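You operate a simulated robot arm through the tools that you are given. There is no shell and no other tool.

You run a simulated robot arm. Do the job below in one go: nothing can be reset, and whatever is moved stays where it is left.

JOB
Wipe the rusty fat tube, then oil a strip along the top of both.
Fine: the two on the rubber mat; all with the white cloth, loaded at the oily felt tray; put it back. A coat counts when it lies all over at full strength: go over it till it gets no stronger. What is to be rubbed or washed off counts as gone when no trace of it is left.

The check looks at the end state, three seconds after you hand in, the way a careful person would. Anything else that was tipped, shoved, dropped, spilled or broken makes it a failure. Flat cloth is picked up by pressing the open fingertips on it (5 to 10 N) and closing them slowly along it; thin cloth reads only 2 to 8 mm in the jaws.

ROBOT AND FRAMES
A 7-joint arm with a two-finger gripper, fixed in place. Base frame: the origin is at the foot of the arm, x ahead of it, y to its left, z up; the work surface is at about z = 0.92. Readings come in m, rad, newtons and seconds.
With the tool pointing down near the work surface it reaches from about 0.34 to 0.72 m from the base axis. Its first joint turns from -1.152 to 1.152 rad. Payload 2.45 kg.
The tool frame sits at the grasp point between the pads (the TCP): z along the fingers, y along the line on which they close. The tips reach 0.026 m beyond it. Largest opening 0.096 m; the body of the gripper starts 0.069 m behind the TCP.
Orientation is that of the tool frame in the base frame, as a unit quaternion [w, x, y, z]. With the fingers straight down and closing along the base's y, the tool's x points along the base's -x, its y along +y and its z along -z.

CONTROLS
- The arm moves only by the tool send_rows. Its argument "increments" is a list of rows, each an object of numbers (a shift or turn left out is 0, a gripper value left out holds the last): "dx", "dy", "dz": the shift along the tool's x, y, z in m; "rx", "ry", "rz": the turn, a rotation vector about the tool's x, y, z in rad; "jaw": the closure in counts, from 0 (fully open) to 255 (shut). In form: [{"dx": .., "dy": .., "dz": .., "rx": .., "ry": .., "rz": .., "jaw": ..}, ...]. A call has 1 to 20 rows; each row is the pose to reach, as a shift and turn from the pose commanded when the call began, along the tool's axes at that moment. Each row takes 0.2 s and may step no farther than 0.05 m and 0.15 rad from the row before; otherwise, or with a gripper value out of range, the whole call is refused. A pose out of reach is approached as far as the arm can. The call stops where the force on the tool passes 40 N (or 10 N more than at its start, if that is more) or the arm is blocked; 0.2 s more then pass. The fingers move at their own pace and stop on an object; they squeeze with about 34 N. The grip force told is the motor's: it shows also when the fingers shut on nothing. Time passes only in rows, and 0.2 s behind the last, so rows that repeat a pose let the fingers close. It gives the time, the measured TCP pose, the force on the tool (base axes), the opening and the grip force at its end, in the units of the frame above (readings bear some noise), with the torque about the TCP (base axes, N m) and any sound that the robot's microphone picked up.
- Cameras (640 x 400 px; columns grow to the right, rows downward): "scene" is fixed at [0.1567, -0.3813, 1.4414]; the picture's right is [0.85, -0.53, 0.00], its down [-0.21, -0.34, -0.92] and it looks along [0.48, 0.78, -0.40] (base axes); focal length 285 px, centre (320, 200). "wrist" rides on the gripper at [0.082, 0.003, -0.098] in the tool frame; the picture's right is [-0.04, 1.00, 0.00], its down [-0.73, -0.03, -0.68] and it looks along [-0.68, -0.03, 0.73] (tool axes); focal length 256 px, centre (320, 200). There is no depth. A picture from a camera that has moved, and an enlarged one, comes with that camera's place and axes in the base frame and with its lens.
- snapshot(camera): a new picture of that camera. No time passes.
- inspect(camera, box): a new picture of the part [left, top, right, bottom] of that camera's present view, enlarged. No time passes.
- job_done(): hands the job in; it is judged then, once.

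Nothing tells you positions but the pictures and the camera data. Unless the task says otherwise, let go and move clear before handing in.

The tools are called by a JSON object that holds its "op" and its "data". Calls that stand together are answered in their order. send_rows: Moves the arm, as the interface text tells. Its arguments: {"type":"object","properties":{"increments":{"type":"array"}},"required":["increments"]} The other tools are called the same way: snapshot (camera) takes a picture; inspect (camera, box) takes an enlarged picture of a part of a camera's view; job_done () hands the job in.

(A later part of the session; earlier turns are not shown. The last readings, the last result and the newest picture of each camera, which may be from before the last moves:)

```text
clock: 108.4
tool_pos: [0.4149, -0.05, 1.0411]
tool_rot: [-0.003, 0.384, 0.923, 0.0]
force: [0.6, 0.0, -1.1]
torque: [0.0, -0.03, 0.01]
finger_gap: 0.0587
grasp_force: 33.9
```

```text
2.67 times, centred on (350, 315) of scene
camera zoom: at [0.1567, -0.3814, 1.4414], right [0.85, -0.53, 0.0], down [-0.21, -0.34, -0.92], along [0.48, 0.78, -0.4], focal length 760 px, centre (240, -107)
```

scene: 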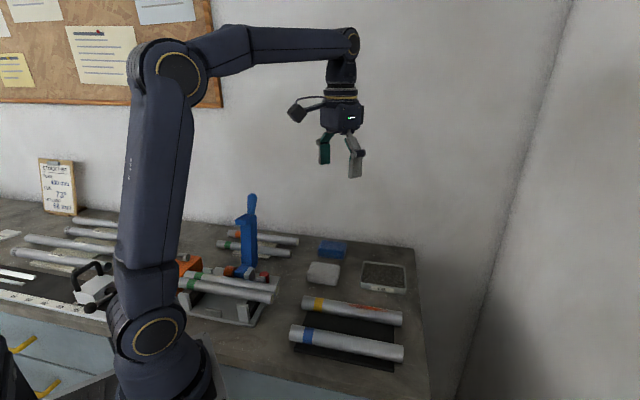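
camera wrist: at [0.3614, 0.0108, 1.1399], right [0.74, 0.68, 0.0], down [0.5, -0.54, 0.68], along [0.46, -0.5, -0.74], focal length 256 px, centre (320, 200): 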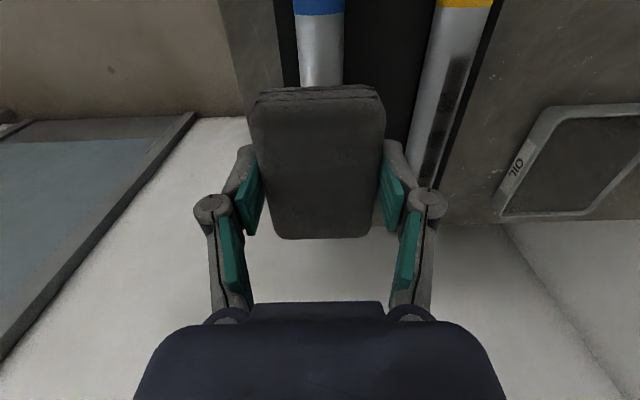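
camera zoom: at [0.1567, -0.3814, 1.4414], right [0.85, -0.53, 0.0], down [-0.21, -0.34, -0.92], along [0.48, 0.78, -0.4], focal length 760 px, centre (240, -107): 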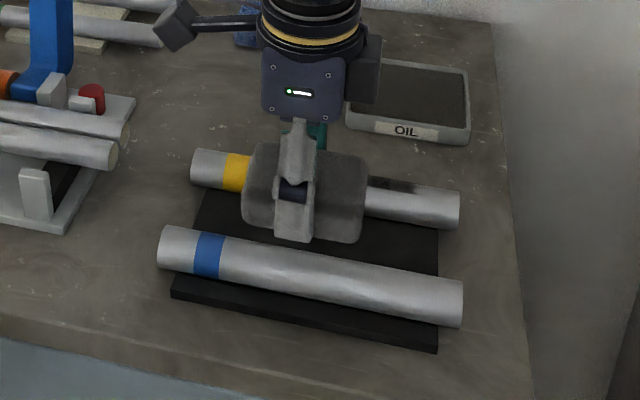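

Aligned within ~1.5 mm of the blue-band tube's centreline. Correcting and lowering towards contact.

{"op": "send_rows", "data": {"increments": [{"dy": 0.0015, "dz": 0.02}, {"dy": 0.0015, "dz": 0.035}, {"dy": 0.0015, "dz": 0.045}, {"dy": 0.0015, "dz": 0.05}, {"dy": 0.0015, "dz": 0.051}, {"dy": 0.0015, "dz": 0.051}]}}

{"op": "inspect", "data": {"camera": "scene", "box": [270, 240, 430, 390]}}

```text
clock: 109.8
tool_pos: [0.4167, -0.0488, 0.9904]
tool_rot: [-0.003, 0.384, 0.923, 0.0]
force: [-0.4, -0.5, 0.5]
torque: [0.01, 0.0, -0.03]
finger_gap: 0.0587
grasp_force: 33.3
```

```text
2.67 times, centred on (350, 315) of scene
camera zoom: at [0.1567, -0.3813, 1.4414], right [0.85, -0.53, 0.0], down [-0.21, -0.34, -0.92], along [0.48, 0.78, -0.4], focal length 760 px, centre (240, -107)
```

zoom: 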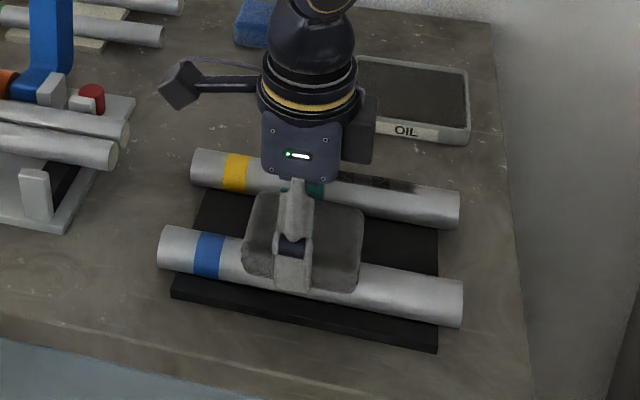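

{"op": "send_rows", "data": {"increments": [{"dz": 0.001}, {"dz": 0.002}, {"dz": 0.003}, {"dz": 0.003}]}}

```text
clock: 110.8
tool_pos: [0.4173, -0.0517, 0.9874]
tool_rot: [-0.002, 0.384, 0.923, 0.0]
force: [-0.2, -0.3, -1.4]
torque: [0.0, 0.0, 0.03]
finger_gap: 0.0592
grasp_force: 34.0
```

{"op": "send_rows", "data": {"increments": [{"dz": 0.0005}, {"dz": 0.001}, {"dz": 0.001}, {"dz": 0.001}]}}

```text
clock: 111.8
tool_pos: [0.4162, -0.0504, 0.9869]
tool_rot: [-0.002, 0.384, 0.924, 0.001]
force: [-1.1, 1.2, 26.0]
torque: [0.1, 0.05, -0.03]
finger_gap: 0.0586
grasp_force: 33.6
```

Contact at the same height. I'll lighten and start slow strokes here too.

{"op": "send_rows", "data": {"increments": [{"dz": -0.0008}, {"dx": 0.006, "dz": -0.0008}, {"dx": 0.012, "dz": -0.0007}, {"dx": 0.018, "dz": -0.0007}, {"dx": 0.024, "dz": -0.0006}, {"dx": 0.03, "dz": -0.0006}, {"dx": 0.036, "dz": -0.0006}, {"dx": 0.042, "dz": -0.0005}]}}

{"op": "inspect", "data": {"camera": "scene", "box": [270, 240, 430, 390]}}

```text
clock: 113.6
tool_pos: [0.3852, -0.0217, 0.9858]
tool_rot: [-0.003, 0.384, 0.923, -0.001]
force: [0.7, 0.5, -0.1]
torque: [-0.01, 0.0, -0.02]
finger_gap: 0.0588
grasp_force: 34.2
```

```text
2.67 times, centred on (350, 315) of scene
camera zoom: at [0.1567, -0.3813, 1.4414], right [0.85, -0.53, 0.0], down [-0.21, -0.34, -0.92], along [0.48, 0.78, -0.4], focal length 760 px, centre (240, -107)
```

zoom: 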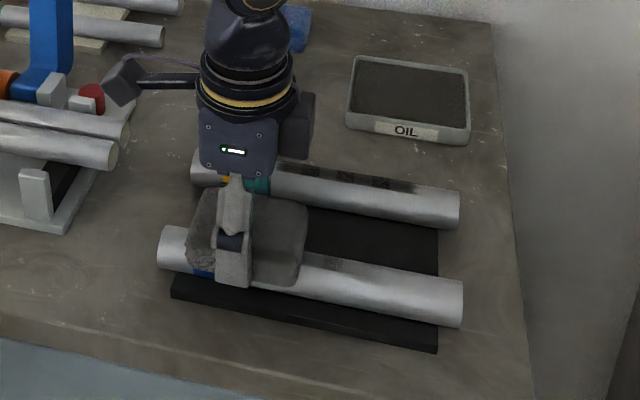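

{"op": "send_rows", "data": {"increments": [{"dz": 0.0005}, {"dz": 0.0009}, {"dz": 0.0009}]}}

```text
clock: 114.4
tool_pos: [0.3871, -0.0215, 0.9861]
tool_rot: [-0.001, 0.384, 0.924, 0.0]
force: [-7.0, 3.1, 27.3]
torque: [0.09, 0.19, 0.02]
finger_gap: 0.059
grasp_force: 33.9
```

{"op": "send_rows", "data": {"increments": [{"dz": -0.0003}, {"dx": -0.006, "dz": -0.0003}, {"dx": -0.012, "dz": -0.0004}, {"dx": -0.018, "dz": -0.0004}, {"dx": -0.024, "dz": -0.0004}, {"dx": -0.03, "dz": -0.0005}, {"dx": -0.036, "dz": -0.0005}, {"dx": -0.042, "dz": -0.0005}]}}

```text
clock: 116.2
tool_pos: [0.417, -0.0496, 0.9866]
tool_rot: [-0.003, 0.384, 0.924, 0.0]
force: [-4.6, 4.7, 13.6]
torque: [0.09, 0.1, -0.02]
finger_gap: 0.0587
grasp_force: 34.3
```

{"op": "send_rows", "data": {"increments": [{"dx": -0.006, "dz": 0.0}, {"dx": -0.012, "dz": -0.0001}, {"dx": -0.018, "dz": -0.0001}, {"dx": -0.024, "dz": -0.0001}, {"dx": -0.03, "dz": -0.0002}, {"dx": -0.036, "dz": -0.0002}, {"dx": -0.042, "dz": -0.0002}, {"dx": -0.048, "dz": -0.0002}]}}

{"op": "inspect", "data": {"camera": "scene", "box": [270, 240, 430, 390]}}

```text
clock: 118.0
tool_pos: [0.4516, -0.0844, 0.9854]
tool_rot: [-0.003, 0.383, 0.924, 0.0]
force: [-2.0, 1.7, 2.9]
torque: [0.04, -0.03, 0.0]
finger_gap: 0.059
grasp_force: 33.8
```

```text
2.67 times, centred on (350, 315) of scene
camera zoom: at [0.1566, -0.3813, 1.4414], right [0.85, -0.53, 0.0], down [-0.21, -0.34, -0.92], along [0.48, 0.78, -0.4], focal length 760 px, centre (240, -107)
```

zoom: 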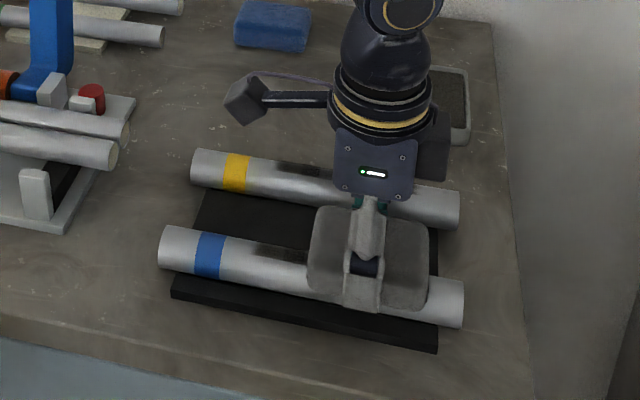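

{"op": "send_rows", "data": {"increments": [{"dz": 0.0004}, {"dx": -0.006, "dz": 0.0004}, {"dx": -0.012, "dz": 0.0004}, {"dx": -0.018, "dz": 0.0003}, {"dx": -0.024, "dz": 0.0003}, {"dx": -0.03, "dz": 0.0003}, {"dx": -0.034, "dz": 0.0003}]}}

```text
clock: 119.6
tool_pos: [0.4751, -0.1085, 0.9865]
tool_rot: [-0.003, 0.384, 0.923, 0.001]
force: [-0.9, 0.7, 0.3]
torque: [-0.01, 0.02, -0.02]
finger_gap: 0.0588
grasp_force: 33.6
```

{"op": "send_rows", "data": {"increments": [{"dz": 0.0005}, {"dz": 0.0008}, {"dz": 0.0008}]}}

```text
clock: 120.4
tool_pos: [0.4748, -0.1087, 0.9863]
tool_rot: [-0.001, 0.384, 0.923, 0.001]
force: [-1.3, 2.0, 25.4]
torque: [0.28, 0.22, 0.02]
finger_gap: 0.0588
grasp_force: 33.6
```

{"op": "send_rows", "data": {"increments": [{"dz": -0.0003}, {"dx": 0.006, "dz": -0.0002}, {"dx": 0.012, "dz": -0.0002}, {"dx": 0.018, "dz": -0.0001}, {"dx": 0.024, "dz": -0.0001}, {"dx": 0.03, "dz": -0.0001}, {"dx": 0.036, "dz": 0.0}, {"dx": 0.042, "dz": 0.0}, {"dx": 0.048, "dz": 0.0}]}}

```text
clock: 122.4
tool_pos: [0.4411, -0.0753, 0.9865]
tool_rot: [0.0, 0.383, 0.924, 0.0]
force: [8.2, -8.4, 26.6]
torque: [-0.09, -0.12, -0.03]
finger_gap: 0.0587
grasp_force: 34.1
```

{"op": "send_rows", "data": {"increments": [{"dz": -0.0004}, {"dx": 0.006, "dz": -0.0004}, {"dx": 0.012, "dz": -0.0003}, {"dx": 0.018, "dz": -0.0003}, {"dx": 0.024, "dz": -0.0003}, {"dx": 0.03, "dz": -0.0002}, {"dx": 0.036, "dz": -0.0002}, {"dx": 0.042, "dz": -0.0002}, {"dx": 0.048, "dz": -0.0001}, {"dx": 0.054, "dz": -0.0001}, {"dx": 0.06, "dz": -0.0001}, {"dx": 0.066, "dz": 0.0}, {"dx": 0.072, "dz": 0.0}]}}

{"op": "inspect", "data": {"camera": "scene", "box": [270, 240, 430, 390]}}

{"op": "inspect", "data": {"camera": "scene", "box": [325, 310, 405, 360]}}

```text
clock: 125.2
tool_pos: [0.3905, -0.0237, 0.9859]
tool_rot: [-0.001, 0.383, 0.924, 0.0]
force: [8.4, -10.0, 27.3]
torque: [-0.1, -0.03, 0.01]
finger_gap: 0.0587
grasp_force: 33.7
```

```text
2.67 times, centred on (350, 315) of scene
camera zoom: at [0.1566, -0.3816, 1.4413], right [0.85, -0.53, 0.0], down [-0.21, -0.34, -0.92], along [0.48, 0.78, -0.4], focal length 760 px, centre (240, -107)
```

zoom: 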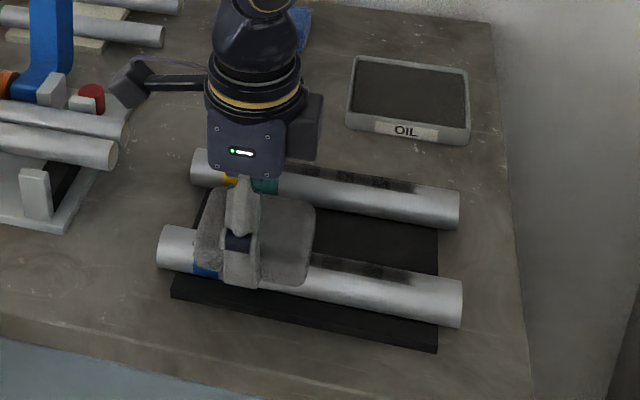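

```text
8.00 times, centred on (365, 335) of scene
camera zoom: at [0.1566, -0.3816, 1.4413], right [0.85, -0.53, 0.0], down [-0.21, -0.34, -0.92], along [0.48, 0.78, -0.4], focal length 2281 px, centre (-40, -880)
```

zoom: 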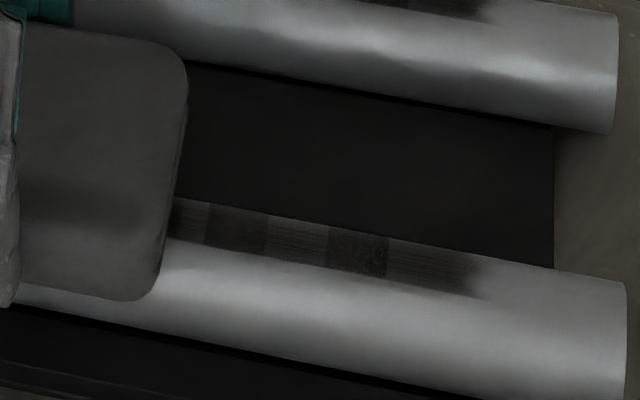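

The strip on the blue tube is forming in the same place. Reloading for further passes.

{"op": "send_rows", "data": {"increments": [{"dz": -0.015}, {"dz": -0.04}, {"dz": -0.07}, {"dx": -0.02, "dy": 0.04, "dz": -0.07}, {"dx": -0.04, "dy": 0.08, "dz": -0.07}, {"dx": -0.06, "dy": 0.12, "dz": -0.07}, {"dx": -0.08, "dy": 0.16, "dz": -0.07}, {"dx": -0.1, "dy": 0.2, "dz": -0.07}, {"dx": -0.11, "dy": 0.232, "dz": -0.07}, {"dx": -0.112, "dy": 0.2406, "dz": -0.07}, {"dx": -0.112, "dy": 0.2406, "dz": -0.07}, {"dx": -0.112, "dy": 0.2406, "dz": -0.045}, {"dx": -0.112, "dy": 0.2406, "dz": -0.015}, {"dx": -0.112, "dy": 0.2406, "dz": 0.005}, {"dx": -0.112, "dy": 0.2406, "dz": 0.011}, {"dx": -0.112, "dy": 0.2406, "dz": 0.011}]}}

{"op": "snapshot", "data": {"camera": "wrist"}}

{"op": "inspect", "data": {"camera": "scene", "box": [310, 300, 410, 360]}}

```text
clock: 128.6
tool_pos: [0.6379, 0.0667, 0.9729]
tool_rot: [-0.002, 0.384, 0.923, 0.001]
force: [-0.3, 0.5, -0.5]
torque: [0.0, 0.03, 0.01]
finger_gap: 0.059
grasp_force: 33.7
```

```text
taken
camera wrist: at [0.5843, 0.1274, 1.0718], right [0.74, 0.68, 0.0], down [0.5, -0.54, 0.68], along [0.46, -0.5, -0.74], focal length 256 px, centre (320, 200)
```

wrist: 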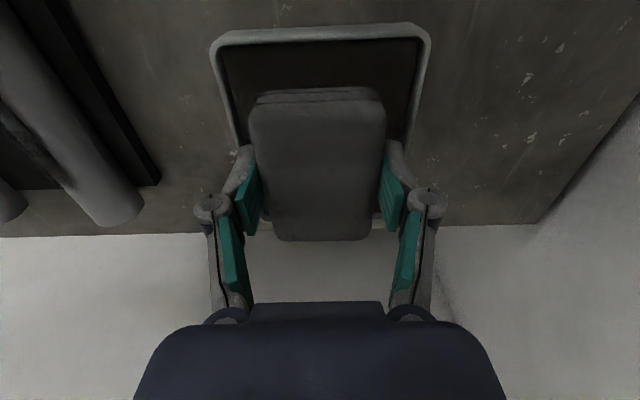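

```text
6.40 times, centred on (360, 330) of scene
camera zoom: at [0.1567, -0.3813, 1.4414], right [0.85, -0.53, 0.0], down [-0.21, -0.34, -0.92], along [0.48, 0.78, -0.4], focal length 1825 px, centre (64, -632)
```

zoom: 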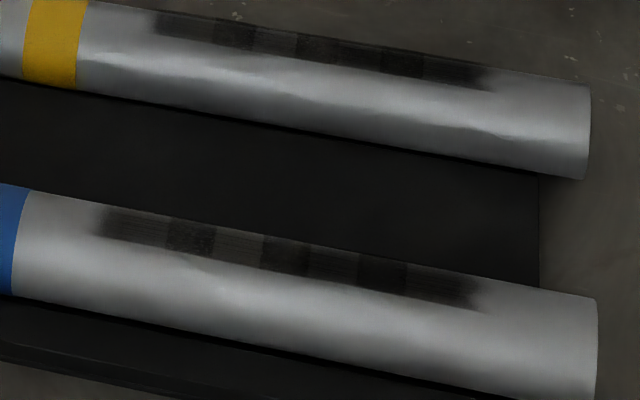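

Both strips show now; the blue tube's needs more passes. Pressing for oil again.

{"op": "send_rows", "data": {"increments": [{"dz": 0.001}, {"dz": 0.002}, {"dz": 0.0028}, {"dz": 0.0028}, {"dz": 0.0028}]}}

```text
clock: 129.8
tool_pos: [0.6391, 0.0656, 0.9691]
tool_rot: [-0.003, 0.383, 0.924, 0.0]
force: [0.1, -0.1, -1.1]
torque: [0.01, -0.03, 0.0]
finger_gap: 0.059
grasp_force: 34.1
```

{"op": "send_rows", "data": {"increments": [{"dz": 0.0005}, {"dz": 0.0008}, {"dz": 0.0008}]}}

```text
clock: 130.6
tool_pos: [0.6386, 0.0664, 0.9695]
tool_rot: [-0.003, 0.384, 0.923, 0.0]
force: [-1.1, -1.3, 3.1]
torque: [-0.04, -0.05, 0.0]
finger_gap: 0.0587
grasp_force: 34.1
```

{"op": "send_rows", "data": {"increments": [{"dz": 0.0003}, {"dz": 0.0005}, {"dz": 0.0005}, {"dz": 0.0005}, {"dz": 0.0005}, {"dz": 0.0005}]}}

{"op": "inspect", "data": {"camera": "scene", "box": [320, 220, 440, 320]}}

```text
clock: 132.0
tool_pos: [0.6392, 0.0675, 0.9696]
tool_rot: [-0.003, 0.383, 0.924, 0.0]
force: [-2.6, -1.8, 6.4]
torque: [0.02, 0.03, 0.01]
finger_gap: 0.0587
grasp_force: 33.7
```

```text
4.00 times, centred on (380, 270) of scene
camera zoom: at [0.1565, -0.3814, 1.4414], right [0.85, -0.53, 0.0], down [-0.21, -0.34, -0.92], along [0.48, 0.78, -0.4], focal length 1141 px, centre (80, -80)
```

zoom: 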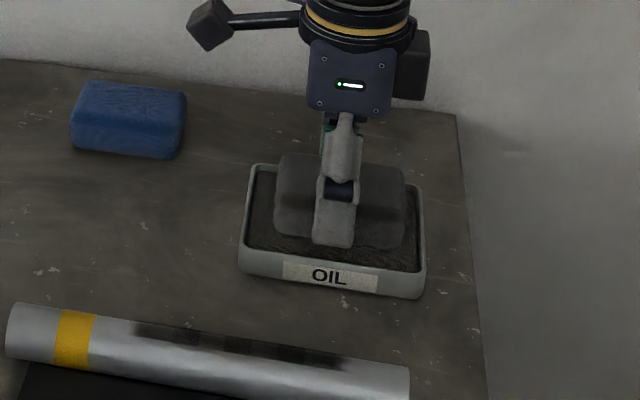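

{"op": "send_rows", "data": {"increments": [{"dz": -0.005}, {"dz": -0.02}, {"dz": -0.045}, {"dz": -0.075}, {"dz": -0.075}, {"dx": 0.015, "dy": -0.04, "dz": -0.075}, {"dx": 0.03, "dy": -0.08, "dz": -0.075}, {"dx": 0.045, "dy": -0.12, "dz": -0.075}, {"dx": 0.06, "dy": -0.16, "dz": -0.075}, {"dx": 0.08, "dy": -0.2, "dz": -0.075}, {"dx": 0.1, "dy": -0.23, "dz": -0.075}, {"dx": 0.107, "dy": -0.2406, "dz": -0.075}, {"dx": 0.107, "dy": -0.2406, "dz": -0.075}, {"dx": 0.107, "dy": -0.2406, "dz": -0.045}, {"dx": 0.107, "dy": -0.2406, "dz": -0.025}, {"dx": 0.107, "dy": -0.2406, "dz": -0.02}, {"dx": 0.107, "dy": -0.2406, "dz": -0.02}]}}

{"op": "snapshot", "data": {"camera": "wrist"}}

```text
clock: 135.6
tool_pos: [0.3925, -0.0262, 0.9891]
tool_rot: [-0.003, 0.384, 0.923, 0.0]
force: [-0.1, 0.5, -0.2]
torque: [-0.01, -0.01, 0.04]
finger_gap: 0.059
grasp_force: 33.7
```

```text
taken
camera wrist: at [0.3387, 0.0347, 1.0882], right [0.74, 0.68, 0.0], down [0.5, -0.54, 0.68], along [0.46, -0.5, -0.74], focal length 256 px, centre (320, 200)
```

wrist: 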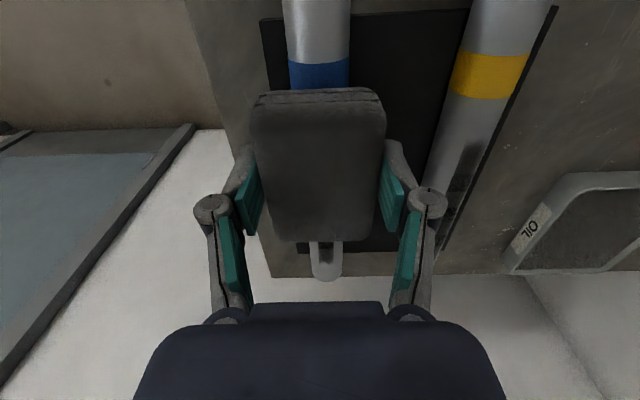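

{"op": "send_rows", "data": {"increments": [{"dz": 0.001}, {"dz": 0.002}, {"dz": 0.0028}, {"dz": 0.0028}]}}

```text
clock: 136.6
tool_pos: [0.3939, -0.0266, 0.9861]
tool_rot: [-0.002, 0.384, 0.923, 0.001]
force: [-0.4, 0.2, 0.5]
torque: [-0.02, -0.02, 0.01]
finger_gap: 0.0588
grasp_force: 33.5
```

{"op": "send_rows", "data": {"increments": [{"dz": 0.0004}, {"dz": 0.0007}, {"dz": 0.0007}]}}

```text
clock: 137.4
tool_pos: [0.3925, -0.0272, 0.986]
tool_rot: [-0.003, 0.383, 0.924, 0.0]
force: [0.3, -0.1, 0.0]
torque: [-0.03, -0.02, 0.0]
finger_gap: 0.0589
grasp_force: 33.7
```

{"op": "send_rows", "data": {"increments": [{"dz": 0.0004}, {"dz": 0.0007}, {"dz": 0.0007}]}}

```text
clock: 138.2
tool_pos: [0.3941, -0.0271, 0.9855]
tool_rot: [-0.003, 0.384, 0.923, 0.001]
force: [-0.1, -0.2, 0.1]
torque: [-0.02, 0.01, -0.02]
finger_gap: 0.0588
grasp_force: 33.9
```

{"op": "send_rows", "data": {"increments": [{"dz": 0.0004}, {"dz": 0.0007}, {"dz": 0.0007}]}}

```text
clock: 139.0
tool_pos: [0.3944, -0.0277, 0.9846]
tool_rot: [-0.002, 0.384, 0.923, 0.0]
force: [-0.9, -0.5, 8.8]
torque: [0.0, 0.05, 0.01]
finger_gap: 0.0589
grasp_force: 34.5
```

8.8 N, flush. Slow forward stroke.

{"op": "send_rows", "data": {"increments": [{"dx": -0.006, "dz": 0.0001}, {"dx": -0.012, "dz": 0.0001}, {"dx": -0.018, "dz": 0.0}, {"dx": -0.024, "dz": 0.0}, {"dx": -0.03, "dz": 0.0}, {"dx": -0.036, "dz": -0.0001}, {"dx": -0.042, "dz": -0.0001}, {"dx": -0.048, "dz": -0.0001}, {"dx": -0.054, "dz": -0.0002}]}}

```text
clock: 141.0
tool_pos: [0.4303, -0.0659, 0.9839]
tool_rot: [-0.003, 0.384, 0.924, 0.0]
force: [-3.9, 3.2, 9.5]
torque: [0.01, -0.01, 0.0]
finger_gap: 0.0592
grasp_force: 33.5
```

{"op": "send_rows", "data": {"increments": [{"dx": -0.006, "dz": 0.0001}, {"dx": -0.012, "dz": 0.0001}, {"dx": -0.018, "dz": 0.0}, {"dx": -0.024, "dz": 0.0}, {"dx": -0.03, "dz": 0.0}, {"dx": -0.036, "dz": -0.0001}, {"dx": -0.042, "dz": -0.0001}, {"dx": -0.048, "dz": -0.0001}, {"dx": -0.054, "dz": -0.0001}, {"dx": -0.06, "dz": -0.0002}]}}

```text
clock: 143.2
tool_pos: [0.4723, -0.1091, 0.9855]
tool_rot: [-0.002, 0.384, 0.923, 0.0]
force: [0.1, -0.4, -0.1]
torque: [0.02, -0.01, 0.0]
finger_gap: 0.0591
grasp_force: 34.0
```

{"op": "send_rows", "data": {"increments": [{"dz": 0.0004}, {"dz": 0.0006}, {"dz": 0.0006}]}}

```text
clock: 144.0
tool_pos: [0.4738, -0.1081, 0.9856]
tool_rot: [-0.002, 0.384, 0.923, 0.0]
force: [-0.5, -1.0, 4.1]
torque: [-0.02, 0.03, -0.01]
finger_gap: 0.059
grasp_force: 34.1
```

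{"op": "send_rows", "data": {"increments": [{"dz": 0.0002}, {"dx": 0.006, "dz": 0.0002}, {"dx": 0.012, "dz": 0.0003}, {"dx": 0.018, "dz": 0.0003}, {"dx": 0.024, "dz": 0.0003}, {"dx": 0.03, "dz": 0.0004}, {"dx": 0.036, "dz": 0.0004}, {"dx": 0.042, "dz": 0.0004}, {"dx": 0.048, "dz": 0.0004}, {"dx": 0.054, "dz": 0.0005}]}}

```text
clock: 146.2
tool_pos: [0.4353, -0.0711, 0.9846]
tool_rot: [-0.001, 0.383, 0.924, 0.0]
force: [5.2, -7.0, 18.4]
torque: [-0.03, -0.05, 0.01]
finger_gap: 0.0588
grasp_force: 34.3
```

{"op": "send_rows", "data": {"increments": [{"dz": -0.0003}, {"dx": 0.006, "dz": -0.0003}, {"dx": 0.012, "dz": -0.0002}, {"dx": 0.018, "dz": -0.0002}, {"dx": 0.024, "dz": -0.0002}, {"dx": 0.03, "dz": -0.0001}, {"dx": 0.036, "dz": -0.0001}, {"dx": 0.042, "dz": -0.0001}, {"dx": 0.048, "dz": 0.0}, {"dx": 0.054, "dz": 0.0}, {"dx": 0.06, "dz": 0.0}]}}

{"op": "inspect", "data": {"camera": "scene", "box": [310, 300, 410, 360]}}

```text
clock: 148.6
tool_pos: [0.393, -0.0263, 0.9833]
tool_rot: [-0.002, 0.384, 0.923, 0.001]
force: [5.4, -6.4, 16.8]
torque: [-0.01, 0.0, -0.01]
finger_gap: 0.0591
grasp_force: 33.7
```

```text
6.40 times, centred on (360, 330) of scene
camera zoom: at [0.1566, -0.3815, 1.4413], right [0.85, -0.53, 0.0], down [-0.21, -0.34, -0.92], along [0.48, 0.78, -0.4], focal length 1825 px, centre (64, -632)
```

zoom: 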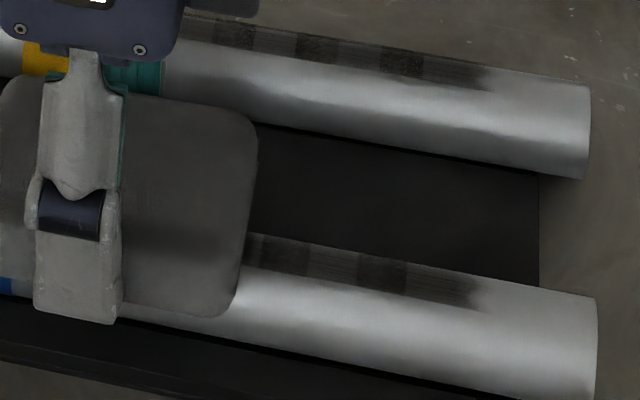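

Good full pass. Lifting towards the tray and comparing the two strips.

{"op": "send_rows", "data": {"increments": [{"dz": -0.015}, {"dz": -0.04}, {"dz": -0.07}, {"dx": -0.02, "dy": 0.04, "dz": -0.07}, {"dx": -0.04, "dy": 0.08, "dz": -0.07}, {"dx": -0.06, "dy": 0.12, "dz": -0.07}, {"dx": -0.08, "dy": 0.16, "dz": -0.07}, {"dx": -0.1, "dy": 0.2, "dz": -0.07}, {"dx": -0.107, "dy": 0.232, "dz": -0.07}, {"dx": -0.108, "dy": 0.2406, "dz": -0.07}, {"dx": -0.108, "dy": 0.2406, "dz": -0.07}]}}

{"op": "inspect", "data": {"camera": "scene", "box": [310, 300, 410, 360]}}

{"op": "inspect", "data": {"camera": "scene", "box": [315, 320, 385, 360]}}

{"op": "inspect", "data": {"camera": "scene", "box": [325, 290, 395, 330]}}

```text
clock: 151.0
tool_pos: [0.6373, 0.0633, 1.0524]
tool_rot: [-0.003, 0.383, 0.924, 0.0]
force: [-0.1, -0.1, -0.5]
torque: [0.02, -0.03, -0.01]
finger_gap: 0.0588
grasp_force: 33.6
```

```text
6.40 times, centred on (360, 330) of scene
camera zoom: at [0.1567, -0.3813, 1.4414], right [0.85, -0.53, 0.0], down [-0.21, -0.34, -0.92], along [0.48, 0.78, -0.4], focal length 1825 px, centre (64, -632)
```

zoom: 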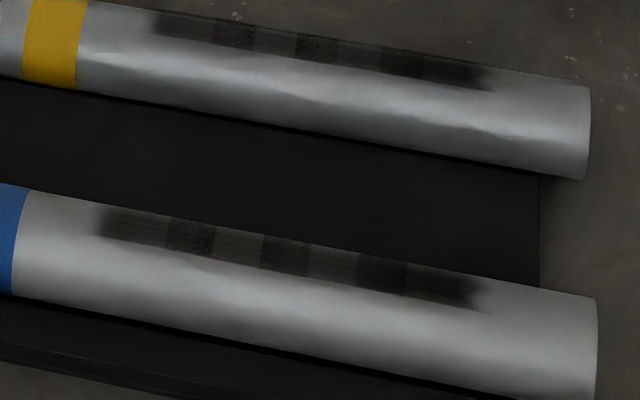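

```text
9.14 times, centred on (350, 340) of scene
camera zoom: at [0.1567, -0.3813, 1.4414], right [0.85, -0.53, 0.0], down [-0.21, -0.34, -0.92], along [0.48, 0.78, -0.4], focal length 2607 px, centre (46, -1080)
```

zoom: 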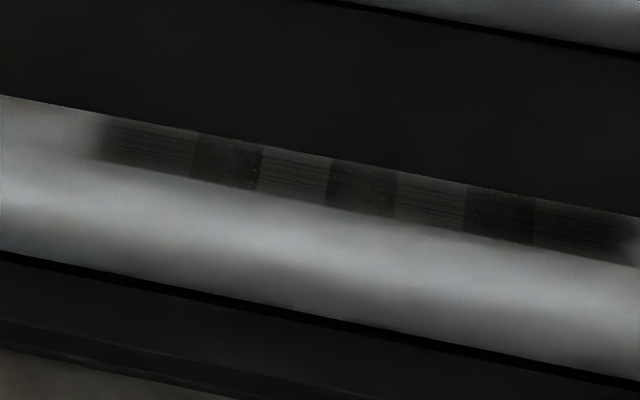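

```text
9.14 times, centred on (360, 310) of scene
camera zoom: at [0.1567, -0.3813, 1.4414], right [0.85, -0.53, 0.0], down [-0.21, -0.34, -0.92], along [0.48, 0.78, -0.4], focal length 2607 px, centre (-46, -806)
```

zoom: 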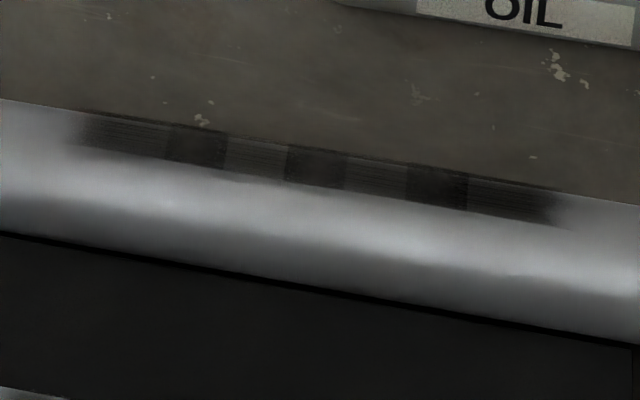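

The blue tube's first and third cells may still be a shade lighter. I'll reload and give it another round.

{"op": "send_rows", "data": {"increments": [{"dy": 0.004, "dz": 0.03}, {"dy": 0.004, "dz": 0.055}, {"dy": 0.004, "dz": 0.073}, {"dy": 0.004, "dz": 0.081}, {"dy": 0.004, "dz": 0.082}, {"dy": 0.004, "dz": 0.083}, {"dy": 0.004, "dz": 0.083}]}}

{"op": "snapshot", "data": {"camera": "wrist"}}

```text
clock: 152.6
tool_pos: [0.642, 0.0681, 0.9702]
tool_rot: [-0.003, 0.383, 0.924, 0.0]
force: [0.4, -0.3, -0.9]
torque: [-0.01, -0.01, 0.0]
finger_gap: 0.0588
grasp_force: 34.2
```

```text
taken
camera wrist: at [0.5871, 0.1302, 1.0693], right [0.74, 0.68, 0.0], down [0.5, -0.54, 0.68], along [0.46, -0.5, -0.74], focal length 256 px, centre (320, 200)
```

wrist: 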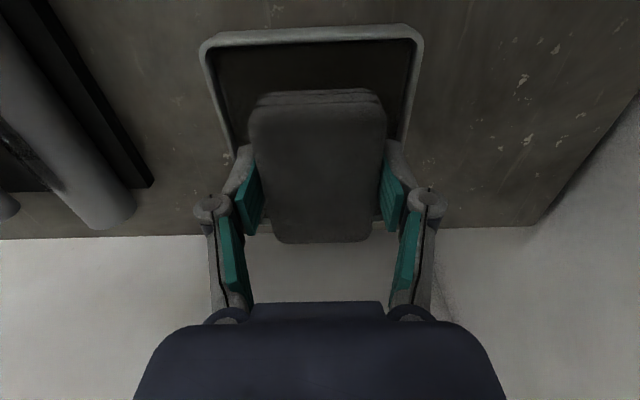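

{"op": "send_rows", "data": {"increments": [{"dy": -0.002, "dz": 0.0005}, {"dy": -0.002, "dz": 0.001}, {"dy": -0.002, "dz": 0.0015}, {"dy": -0.002, "dz": 0.0015}, {"dy": -0.002, "dz": 0.0015}]}}

```text
clock: 153.8
tool_pos: [0.6404, 0.0683, 0.9692]
tool_rot: [-0.003, 0.383, 0.924, 0.001]
force: [-1.5, -0.2, 2.8]
torque: [0.03, -0.04, 0.0]
finger_gap: 0.059
grasp_force: 34.2
```

{"op": "send_rows", "data": {"increments": [{"dz": 0.0003}, {"dz": 0.0006}, {"dz": 0.0006}, {"dz": 0.0006}, {"dz": 0.0006}, {"dz": 0.0006}]}}

```text
clock: 155.2
tool_pos: [0.6404, 0.0668, 0.9702]
tool_rot: [-0.003, 0.383, 0.924, 0.0]
force: [0.3, 2.2, 5.9]
torque: [0.09, -0.03, 0.0]
finger_gap: 0.0587
grasp_force: 34.1
```

{"op": "send_rows", "data": {"increments": [{"dz": -0.005}, {"dz": -0.02}, {"dz": -0.045}, {"dz": -0.075}, {"dz": -0.075}, {"dx": 0.015, "dy": -0.04, "dz": -0.075}, {"dx": 0.03, "dy": -0.08, "dz": -0.075}, {"dx": 0.045, "dy": -0.12, "dz": -0.075}, {"dx": 0.06, "dy": -0.16, "dz": -0.075}, {"dx": 0.08, "dy": -0.2, "dz": -0.075}, {"dx": 0.1, "dy": -0.23, "dz": -0.075}, {"dx": 0.107, "dy": -0.2409, "dz": -0.075}, {"dx": 0.107, "dy": -0.2409, "dz": -0.075}, {"dx": 0.107, "dy": -0.2409, "dz": -0.045}, {"dx": 0.107, "dy": -0.2409, "dz": -0.025}, {"dx": 0.107, "dy": -0.2409, "dz": -0.02}, {"dx": 0.107, "dy": -0.2409, "dz": -0.018}, {"dx": 0.107, "dy": -0.2409, "dz": -0.0175}]}}

{"op": "snapshot", "data": {"camera": "wrist"}}

```text
clock: 159.0
tool_pos: [0.3943, -0.0255, 0.985]
tool_rot: [-0.002, 0.384, 0.923, 0.0]
force: [0.0, 0.3, 0.3]
torque: [-0.02, 0.0, 0.0]
finger_gap: 0.0587
grasp_force: 33.7
```

```text
taken
camera wrist: at [0.3408, 0.0345, 1.0849], right [0.74, 0.68, 0.0], down [0.5, -0.54, 0.68], along [0.46, -0.5, -0.74], focal length 256 px, centre (320, 200)
```

wrist: 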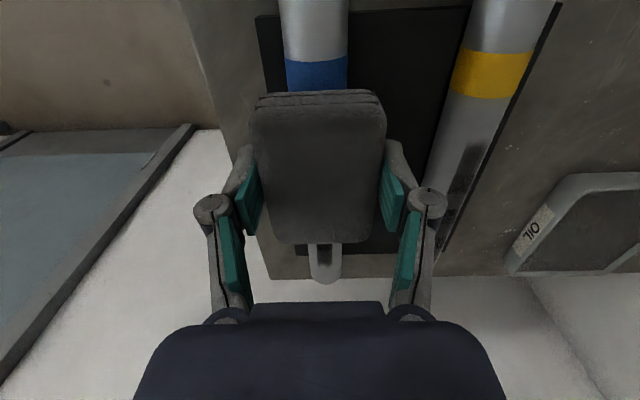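

{"op": "send_rows", "data": {"increments": [{"dy": -0.0013, "dz": 0.0004}, {"dy": -0.0013, "dz": 0.0008}, {"dy": -0.0013, "dz": 0.0012}, {"dy": -0.0013, "dz": 0.0012}]}}

```text
clock: 160.0
tool_pos: [0.3938, -0.0284, 0.9849]
tool_rot: [-0.002, 0.383, 0.924, 0.0]
force: [0.4, -0.3, 0.2]
torque: [0.04, 0.01, -0.02]
finger_gap: 0.0589
grasp_force: 33.5
```

{"op": "send_rows", "data": {"increments": [{"dz": 0.0005}, {"dz": 0.001}, {"dz": 0.001}]}}

```text
clock: 160.8
tool_pos: [0.3928, -0.028, 0.9836]
tool_rot: [-0.003, 0.384, 0.923, 0.0]
force: [0.0, -0.2, -1.0]
torque: [0.0, 0.01, 0.0]
finger_gap: 0.0587
grasp_force: 34.0
```

{"op": "send_rows", "data": {"increments": [{"dz": 0.0004}, {"dz": 0.0007}, {"dz": 0.0007}]}}

```text
clock: 161.6
tool_pos: [0.3932, -0.0285, 0.9833]
tool_rot: [-0.003, 0.384, 0.923, 0.0]
force: [-2.2, 1.3, 10.2]
torque: [0.0, 0.03, -0.01]
finger_gap: 0.0589
grasp_force: 34.3
```

10 N and flush; forward stroke in two parts.

{"op": "send_rows", "data": {"increments": [{"dx": -0.006, "dz": 0.0001}, {"dx": -0.012, "dz": 0.0001}, {"dx": -0.018, "dz": 0.0001}, {"dx": -0.024, "dz": 0.0}, {"dx": -0.03, "dz": 0.0}, {"dx": -0.036, "dz": 0.0}, {"dx": -0.042, "dz": 0.0}, {"dx": -0.048, "dz": -0.0001}, {"dx": -0.054, "dz": -0.0001}]}}

```text
clock: 162.5
tool_pos: [0.4069, -0.0388, 0.9829]
tool_rot: [-0.002, 0.383, 0.924, 0.001]
force: [-4.1, 2.2, 14.9]
torque: [0.0, 0.09, 0.0]
finger_gap: 0.0588
grasp_force: 33.8
stopped in row 4: the force on the tool passed its limit at 40 N (the readings are from after the stop); the commanded pose is now the measured one
```

{"op": "send_rows", "data": {"increments": [{"dz": -0.0003}, {"dx": -0.005, "dz": -0.0003}, {"dx": -0.01, "dz": -0.0004}, {"dx": -0.015, "dz": -0.0004}, {"dx": -0.02, "dz": -0.0004}, {"dx": -0.025, "dz": -0.0004}, {"dx": -0.03, "dz": -0.0005}, {"dx": -0.035, "dz": -0.0005}, {"dx": -0.04, "dz": -0.0005}]}}

```text
clock: 164.6
tool_pos: [0.4346, -0.0675, 0.984]
tool_rot: [-0.004, 0.383, 0.924, 0.001]
force: [-5.0, 1.7, 12.5]
torque: [-0.07, -0.02, -0.03]
finger_gap: 0.059
grasp_force: 33.8
stopped in row 9: the force on the tool passed its limit at 40 N (the readings are from after the stop); the commanded pose is now the measured one
```

{"op": "send_rows", "data": {"increments": [{"dz": -0.0006}, {"dz": -0.0006}]}}

```text
clock: 165.2
tool_pos: [0.4347, -0.0675, 0.9834]
tool_rot: [-0.004, 0.383, 0.924, 0.002]
force: [-1.0, 1.3, 4.8]
torque: [-0.03, -0.01, -0.03]
finger_gap: 0.0588
grasp_force: 34.2
```

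{"op": "send_rows", "data": {"increments": [{"dx": -0.005, "dz": 0.0001}, {"dx": -0.01, "dz": 0.0001}, {"dx": -0.015, "dz": 0.0}, {"dx": -0.02, "dz": 0.0}, {"dx": -0.025, "dz": -0.0001}, {"dx": -0.03, "dz": -0.0001}, {"dx": -0.035, "dz": -0.0002}, {"dx": -0.04, "dz": -0.0002}, {"dx": -0.045, "dz": -0.0003}, {"dx": -0.05, "dz": -0.0003}, {"dx": -0.055, "dz": -0.0004}]}}

```text
clock: 167.6
tool_pos: [0.4749, -0.1056, 0.9827]
tool_rot: [-0.005, 0.383, 0.924, 0.002]
force: [-3.1, 3.0, 8.9]
torque: [0.1, 0.07, -0.01]
finger_gap: 0.0589
grasp_force: 34.8
```

Good contact at the far end (9 N). Now the return stroke.

{"op": "send_rows", "data": {"increments": [{"dx": 0.005, "dz": 0.0}, {"dx": 0.01, "dz": 0.0001}, {"dx": 0.015, "dz": 0.0001}, {"dx": 0.02, "dz": 0.0002}, {"dx": 0.025, "dz": 0.0002}, {"dx": 0.03, "dz": 0.0002}, {"dx": 0.035, "dz": 0.0003}, {"dx": 0.04, "dz": 0.0003}, {"dx": 0.045, "dz": 0.0004}, {"dx": 0.05, "dz": 0.0004}, {"dx": 0.055, "dz": 0.0005}]}}

```text
clock: 170.0
tool_pos: [0.4352, -0.0665, 0.9841]
tool_rot: [-0.005, 0.383, 0.924, 0.0]
force: [0.1, -0.1, -0.7]
torque: [0.0, -0.01, 0.0]
finger_gap: 0.0587
grasp_force: 34.2
```

{"op": "send_rows", "data": {"increments": [{"dz": 0.0004}, {"dz": 0.0007}, {"dz": 0.0007}]}}

```text
clock: 170.8
tool_pos: [0.4356, -0.0681, 0.9829]
tool_rot: [-0.003, 0.383, 0.924, 0.001]
force: [-0.7, -1.7, 13.2]
torque: [0.03, 0.12, -0.02]
finger_gap: 0.0588
grasp_force: 34.1
```

{"op": "send_rows", "data": {"increments": [{"dx": 0.005, "dz": 0.0}, {"dx": 0.01, "dz": 0.0}, {"dx": 0.015, "dz": 0.0001}, {"dx": 0.02, "dz": 0.0001}, {"dx": 0.025, "dz": 0.0001}, {"dx": 0.03, "dz": 0.0002}, {"dx": 0.035, "dz": 0.0002}, {"dx": 0.04, "dz": 0.0003}, {"dx": 0.045, "dz": 0.0003}, {"dx": 0.05, "dz": 0.0003}, {"dx": 0.055, "dz": 0.0004}, {"dx": 0.06, "dz": 0.0004}]}}

{"op": "inspect", "data": {"camera": "scene", "box": [310, 300, 410, 360]}}

```text
clock: 173.4
tool_pos: [0.3935, -0.0255, 0.9818]
tool_rot: [-0.003, 0.382, 0.924, 0.002]
force: [3.8, -4.4, 11.9]
torque: [-0.1, -0.03, 0.02]
finger_gap: 0.0585
grasp_force: 34.0
```

```text
6.40 times, centred on (360, 330) of scene
camera zoom: at [0.1566, -0.3815, 1.4413], right [0.85, -0.53, 0.0], down [-0.21, -0.34, -0.92], along [0.48, 0.78, -0.4], focal length 1825 px, centre (64, -632)
```

zoom: 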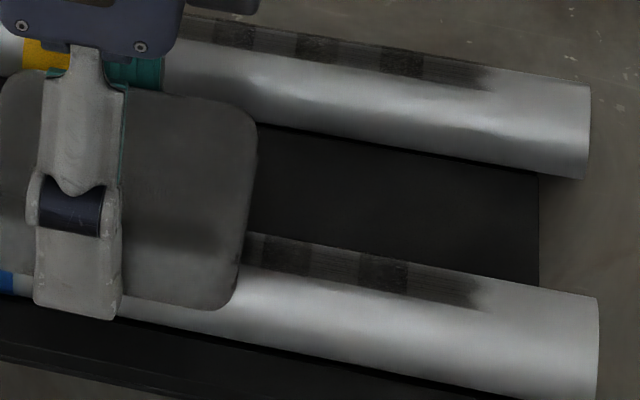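

Good. One more short back-and-forth over the near half of this strip while the pad is still oiled.

{"op": "send_rows", "data": {"increments": [{"dz": -0.0002}, {"dx": -0.005, "dz": -0.0002}, {"dx": -0.01, "dz": -0.0003}, {"dx": -0.015, "dz": -0.0003}, {"dx": -0.02, "dz": -0.0003}, {"dx": -0.025, "dz": -0.0004}, {"dx": -0.03, "dz": -0.0004}, {"dx": -0.035, "dz": -0.0004}, {"dx": -0.04, "dz": -0.0005}]}}

```text
clock: 175.4
tool_pos: [0.4208, -0.0549, 0.9829]
tool_rot: [-0.004, 0.382, 0.924, 0.002]
force: [-5.8, 5.5, 19.7]
torque: [0.14, 0.09, -0.03]
finger_gap: 0.0587
grasp_force: 33.7
```

{"op": "send_rows", "data": {"increments": [{"dz": -0.0003}, {"dx": 0.005, "dz": -0.0003}, {"dx": 0.01, "dz": -0.0002}, {"dx": 0.015, "dz": -0.0002}, {"dx": 0.02, "dz": -0.0001}, {"dx": 0.025, "dz": -0.0001}, {"dx": 0.03, "dz": 0.0}, {"dx": 0.035, "dz": 0.0}, {"dx": 0.04, "dz": 0.0}]}}

```text
clock: 177.4
tool_pos: [0.3918, -0.0249, 0.9842]
tool_rot: [-0.004, 0.383, 0.924, 0.002]
force: [-0.6, 0.2, 0.6]
torque: [0.0, 0.03, 0.03]
finger_gap: 0.0589
grasp_force: 34.1
```

Lifting and comparing again.

{"op": "send_rows", "data": {"increments": [{"dz": -0.015}, {"dz": -0.04}, {"dz": -0.07}, {"dx": -0.02, "dy": 0.04, "dz": -0.07}, {"dx": -0.04, "dy": 0.08, "dz": -0.07}, {"dx": -0.06, "dy": 0.12, "dz": -0.07}, {"dx": -0.08, "dy": 0.16, "dz": -0.07}, {"dx": -0.1, "dy": 0.2, "dz": -0.07}, {"dx": -0.107, "dy": 0.232, "dz": -0.07}, {"dx": -0.108, "dy": 0.2406, "dz": -0.07}, {"dx": -0.108, "dy": 0.2406, "dz": -0.07}]}}

{"op": "inspect", "data": {"camera": "scene", "box": [310, 300, 410, 360]}}

{"op": "inspect", "data": {"camera": "scene", "box": [315, 320, 385, 360]}}

{"op": "snapshot", "data": {"camera": "wrist"}}

```text
clock: 179.8
tool_pos: [0.639, 0.0705, 1.0493]
tool_rot: [-0.004, 0.382, 0.924, 0.001]
force: [0.3, 0.2, -0.8]
torque: [-0.02, -0.02, -0.02]
finger_gap: 0.0586
grasp_force: 34.1
```

```text
6.40 times, centred on (360, 330) of scene
camera zoom: at [0.1567, -0.3813, 1.4414], right [0.85, -0.53, 0.0], down [-0.21, -0.34, -0.92], along [0.48, 0.78, -0.4], focal length 1825 px, centre (64, -632)
```

zoom: 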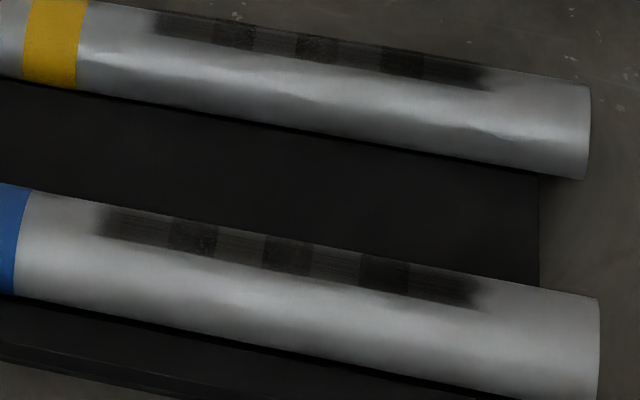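

```text
9.14 times, centred on (350, 340) of scene
camera zoom: at [0.1567, -0.3813, 1.4414], right [0.85, -0.53, 0.0], down [-0.21, -0.34, -0.92], along [0.48, 0.78, -0.4], focal length 2607 px, centre (46, -1080)
```

zoom: 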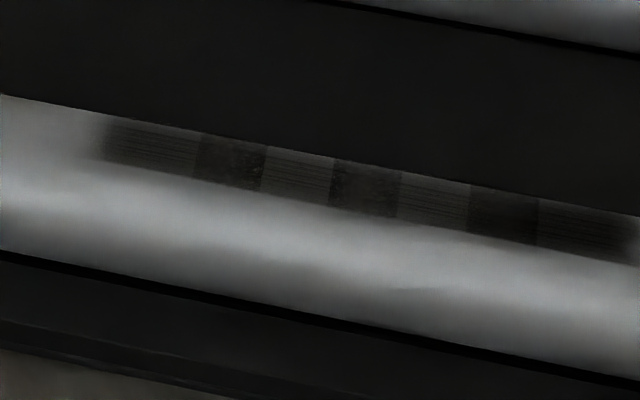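

```text
taken
camera wrist: at [0.5848, 0.1306, 1.1492], right [0.73, 0.68, 0.0], down [0.5, -0.54, 0.67], along [0.46, -0.5, -0.74], focal length 256 px, centre (320, 200)
```

wrist: 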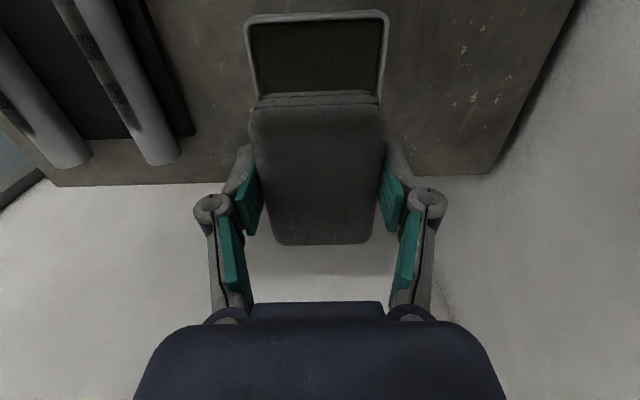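

No change from the previous pass on the blue tube, so it seems saturated. I'll check both strips from above with the wrist camera before putting the cloth back.

{"op": "send_rows", "data": {"increments": [{"dy": -0.03, "dz": -0.015}, {"dy": -0.06, "dz": -0.03}, {"dy": -0.1, "dz": -0.03}, {"dx": 0.01, "dy": -0.12, "dz": -0.03}, {"dx": 0.01, "dy": -0.12, "dz": -0.03}]}}

{"op": "snapshot", "data": {"camera": "wrist"}}

{"op": "inspect", "data": {"camera": "wrist", "box": [100, 0, 260, 150]}}

```text
clock: 181.0
tool_pos: [0.5469, -0.0096, 1.0816]
tool_rot: [-0.005, 0.383, 0.924, 0.001]
force: [0.5, 0.3, 0.0]
torque: [0.01, 0.0, 0.01]
finger_gap: 0.0588
grasp_force: 34.0
```

```text
taken
camera wrist: at [0.4934, 0.0516, 1.1819], right [0.73, 0.68, 0.0], down [0.5, -0.54, 0.67], along [0.46, -0.5, -0.74], focal length 256 px, centre (320, 200)
```

wrist: 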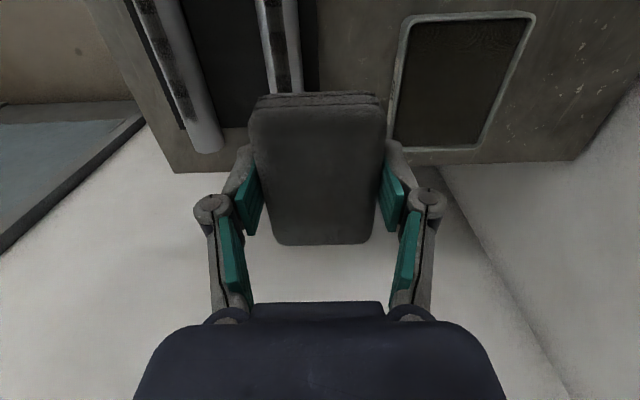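

```text
2.67 times, centred on (180, 75) of wrist
camera zoom: at [0.4934, 0.0516, 1.1819], right [0.73, 0.68, 0.0], down [0.5, -0.54, 0.67], along [0.46, -0.5, -0.74], focal length 683 px, centre (693, 533)
```

zoom: 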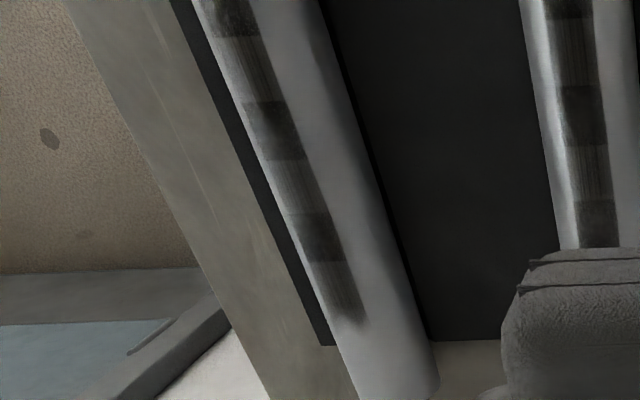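

{"op": "send_rows", "data": {"increments": [{"dx": 0.02, "dy": -0.011, "dz": 0.003}, {"dx": 0.038, "dy": -0.022, "dz": 0.006}, {"dx": 0.038, "dy": -0.022, "dz": 0.006}]}}

{"op": "inspect", "data": {"camera": "wrist", "box": [140, 0, 260, 150]}}

{"op": "snapshot", "data": {"camera": "wrist"}}

```text
clock: 181.8
tool_pos: [0.5048, 0.0024, 1.0745]
tool_rot: [-0.004, 0.382, 0.924, 0.002]
force: [-0.1, -0.9, -0.4]
torque: [0.0, -0.01, -0.01]
finger_gap: 0.0588
grasp_force: 33.7
```

```text
2.67 times, centred on (200, 75) of wrist
camera zoom: at [0.451, 0.0629, 1.1758], right [0.73, 0.68, 0.0], down [0.5, -0.54, 0.67], along [0.46, -0.5, -0.74], focal length 683 px, centre (640, 533)
```

zoom: 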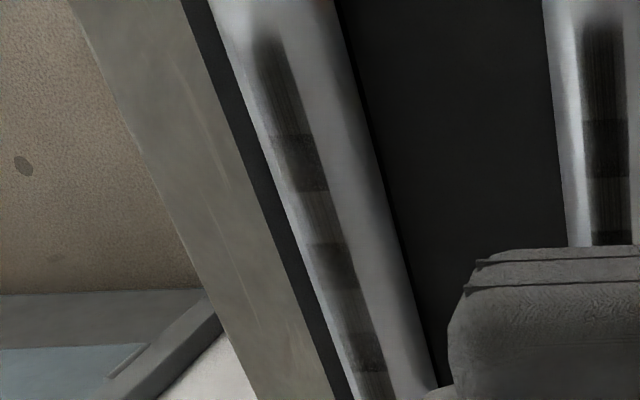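

```text
taken
camera wrist: at [0.451, 0.0629, 1.1758], right [0.73, 0.68, 0.0], down [0.5, -0.54, 0.67], along [0.46, -0.5, -0.74], focal length 256 px, centre (320, 200)
```

wrist: 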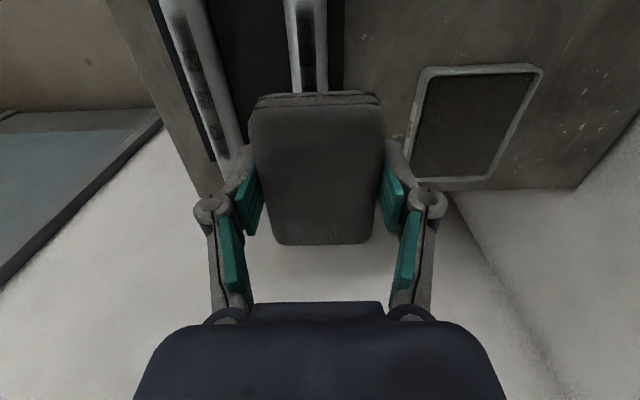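

Both strips look even and equally dark. Now I'll return the cloth to where it came from, (0.505, 0.160), travelling at height.

{"op": "send_rows", "data": {"increments": [{"dx": 0.025, "dy": 0.025}, {"dx": 0.055, "dy": 0.055}, {"dx": 0.085, "dy": 0.085}, {"dx": 0.105, "dy": 0.105}, {"dx": 0.1119, "dy": 0.1116}, {"dx": 0.1119, "dy": 0.1116}]}}

{"op": "snapshot", "data": {"camera": "wrist"}}

{"op": "inspect", "data": {"camera": "scene", "box": [270, 220, 430, 380]}}

```text
clock: 183.2
tool_pos: [0.5047, 0.1602, 1.0769]
tool_rot: [-0.004, 0.383, 0.924, 0.001]
force: [0.1, -0.1, -0.3]
torque: [-0.01, -0.02, -0.01]
finger_gap: 0.0585
grasp_force: 34.0
```

```text
taken
camera wrist: at [0.4514, 0.2213, 1.1762], right [0.73, 0.68, 0.0], down [0.5, -0.54, 0.67], along [0.46, -0.5, -0.74], focal length 256 px, centre (320, 200)
```

wrist: 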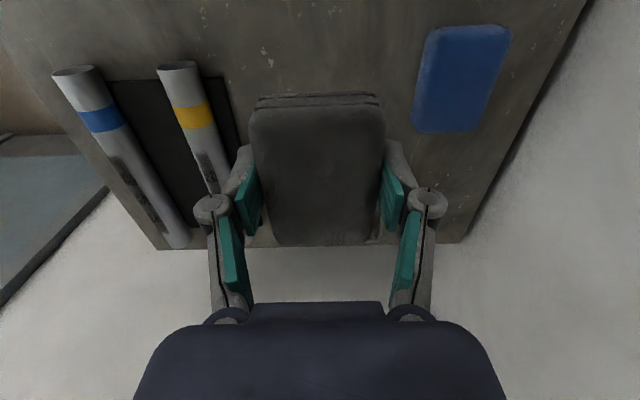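

```text
2.50 times, centred on (350, 300) of scene
camera zoom: at [0.1567, -0.3813, 1.4414], right [0.85, -0.53, 0.0], down [-0.21, -0.34, -0.92], along [0.48, 0.78, -0.4], focal length 713 px, centre (245, -50)
```

zoom: 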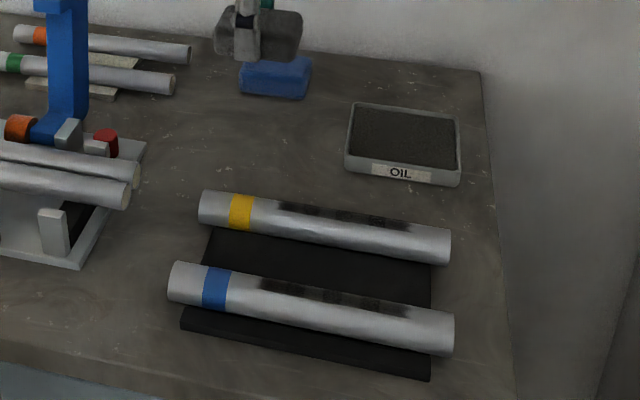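

Everything else is unmoved. Lowering the cloth to just above its spot.

{"op": "send_rows", "data": {"increments": [{"dz": 0.03}, {"dz": 0.06}, {"dz": 0.085}, {"dz": 0.105}, {"dz": 0.115}, {"dz": 0.12}, {"dz": 0.122}, {"dz": 0.122}]}}

{"op": "inspect", "data": {"camera": "scene", "box": [290, 220, 370, 300]}}

```text
clock: 185.0
tool_pos: [0.5041, 0.1608, 0.9545]
tool_rot: [-0.004, 0.383, 0.924, 0.0]
force: [0.2, 0.3, -0.4]
torque: [0.04, 0.0, -0.01]
finger_gap: 0.0587
grasp_force: 33.7
```

```text
5.00 times, centred on (330, 260) of scene
camera zoom: at [0.1567, -0.3813, 1.4414], right [0.85, -0.53, 0.0], down [-0.21, -0.34, -0.92], along [0.48, 0.78, -0.4], focal length 1426 px, centre (270, -100)
```

zoom: 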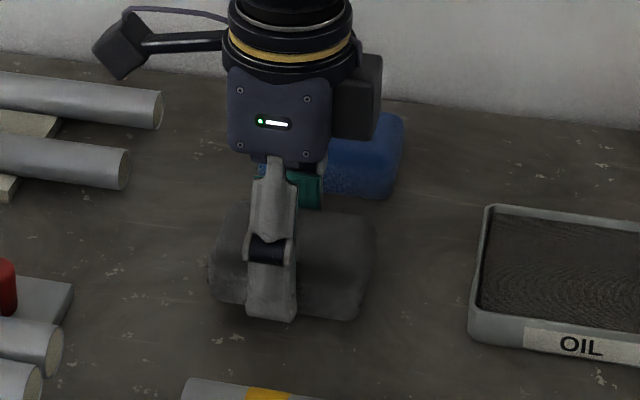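

{"op": "send_rows", "data": {"increments": [{"dz": 0.001}, {"dz": 0.002}, {"dz": 0.003}, {"dz": 0.004}, {"dz": 0.004}]}}

```text
clock: 186.2
tool_pos: [0.5032, 0.1599, 0.9509]
tool_rot: [-0.005, 0.384, 0.923, 0.0]
force: [-1.1, -0.4, -0.9]
torque: [0.02, -0.01, -0.01]
finger_gap: 0.0588
grasp_force: 33.8
```

{"op": "send_rows", "data": {"increments": [{"dz": 0.0005}, {"dz": 0.001}, {"dz": 0.0015}, {"dz": 0.0015}]}}

```text
clock: 187.2
tool_pos: [0.5039, 0.1613, 0.9506]
tool_rot: [-0.005, 0.383, 0.924, 0.0]
force: [-0.2, 0.2, -0.8]
torque: [0.0, -0.01, 0.0]
finger_gap: 0.0586
grasp_force: 34.1
```

{"op": "send_rows", "data": {"increments": [{"dz": 0.0005}, {"dz": 0.001}, {"dz": 0.0013}, {"dz": 0.0013}]}}

```text
clock: 188.2
tool_pos: [0.5048, 0.1603, 0.9502]
tool_rot: [-0.004, 0.382, 0.924, 0.002]
force: [-0.9, -0.1, 4.8]
torque: [-0.08, -0.05, -0.04]
finger_gap: 0.059
grasp_force: 34.4
```

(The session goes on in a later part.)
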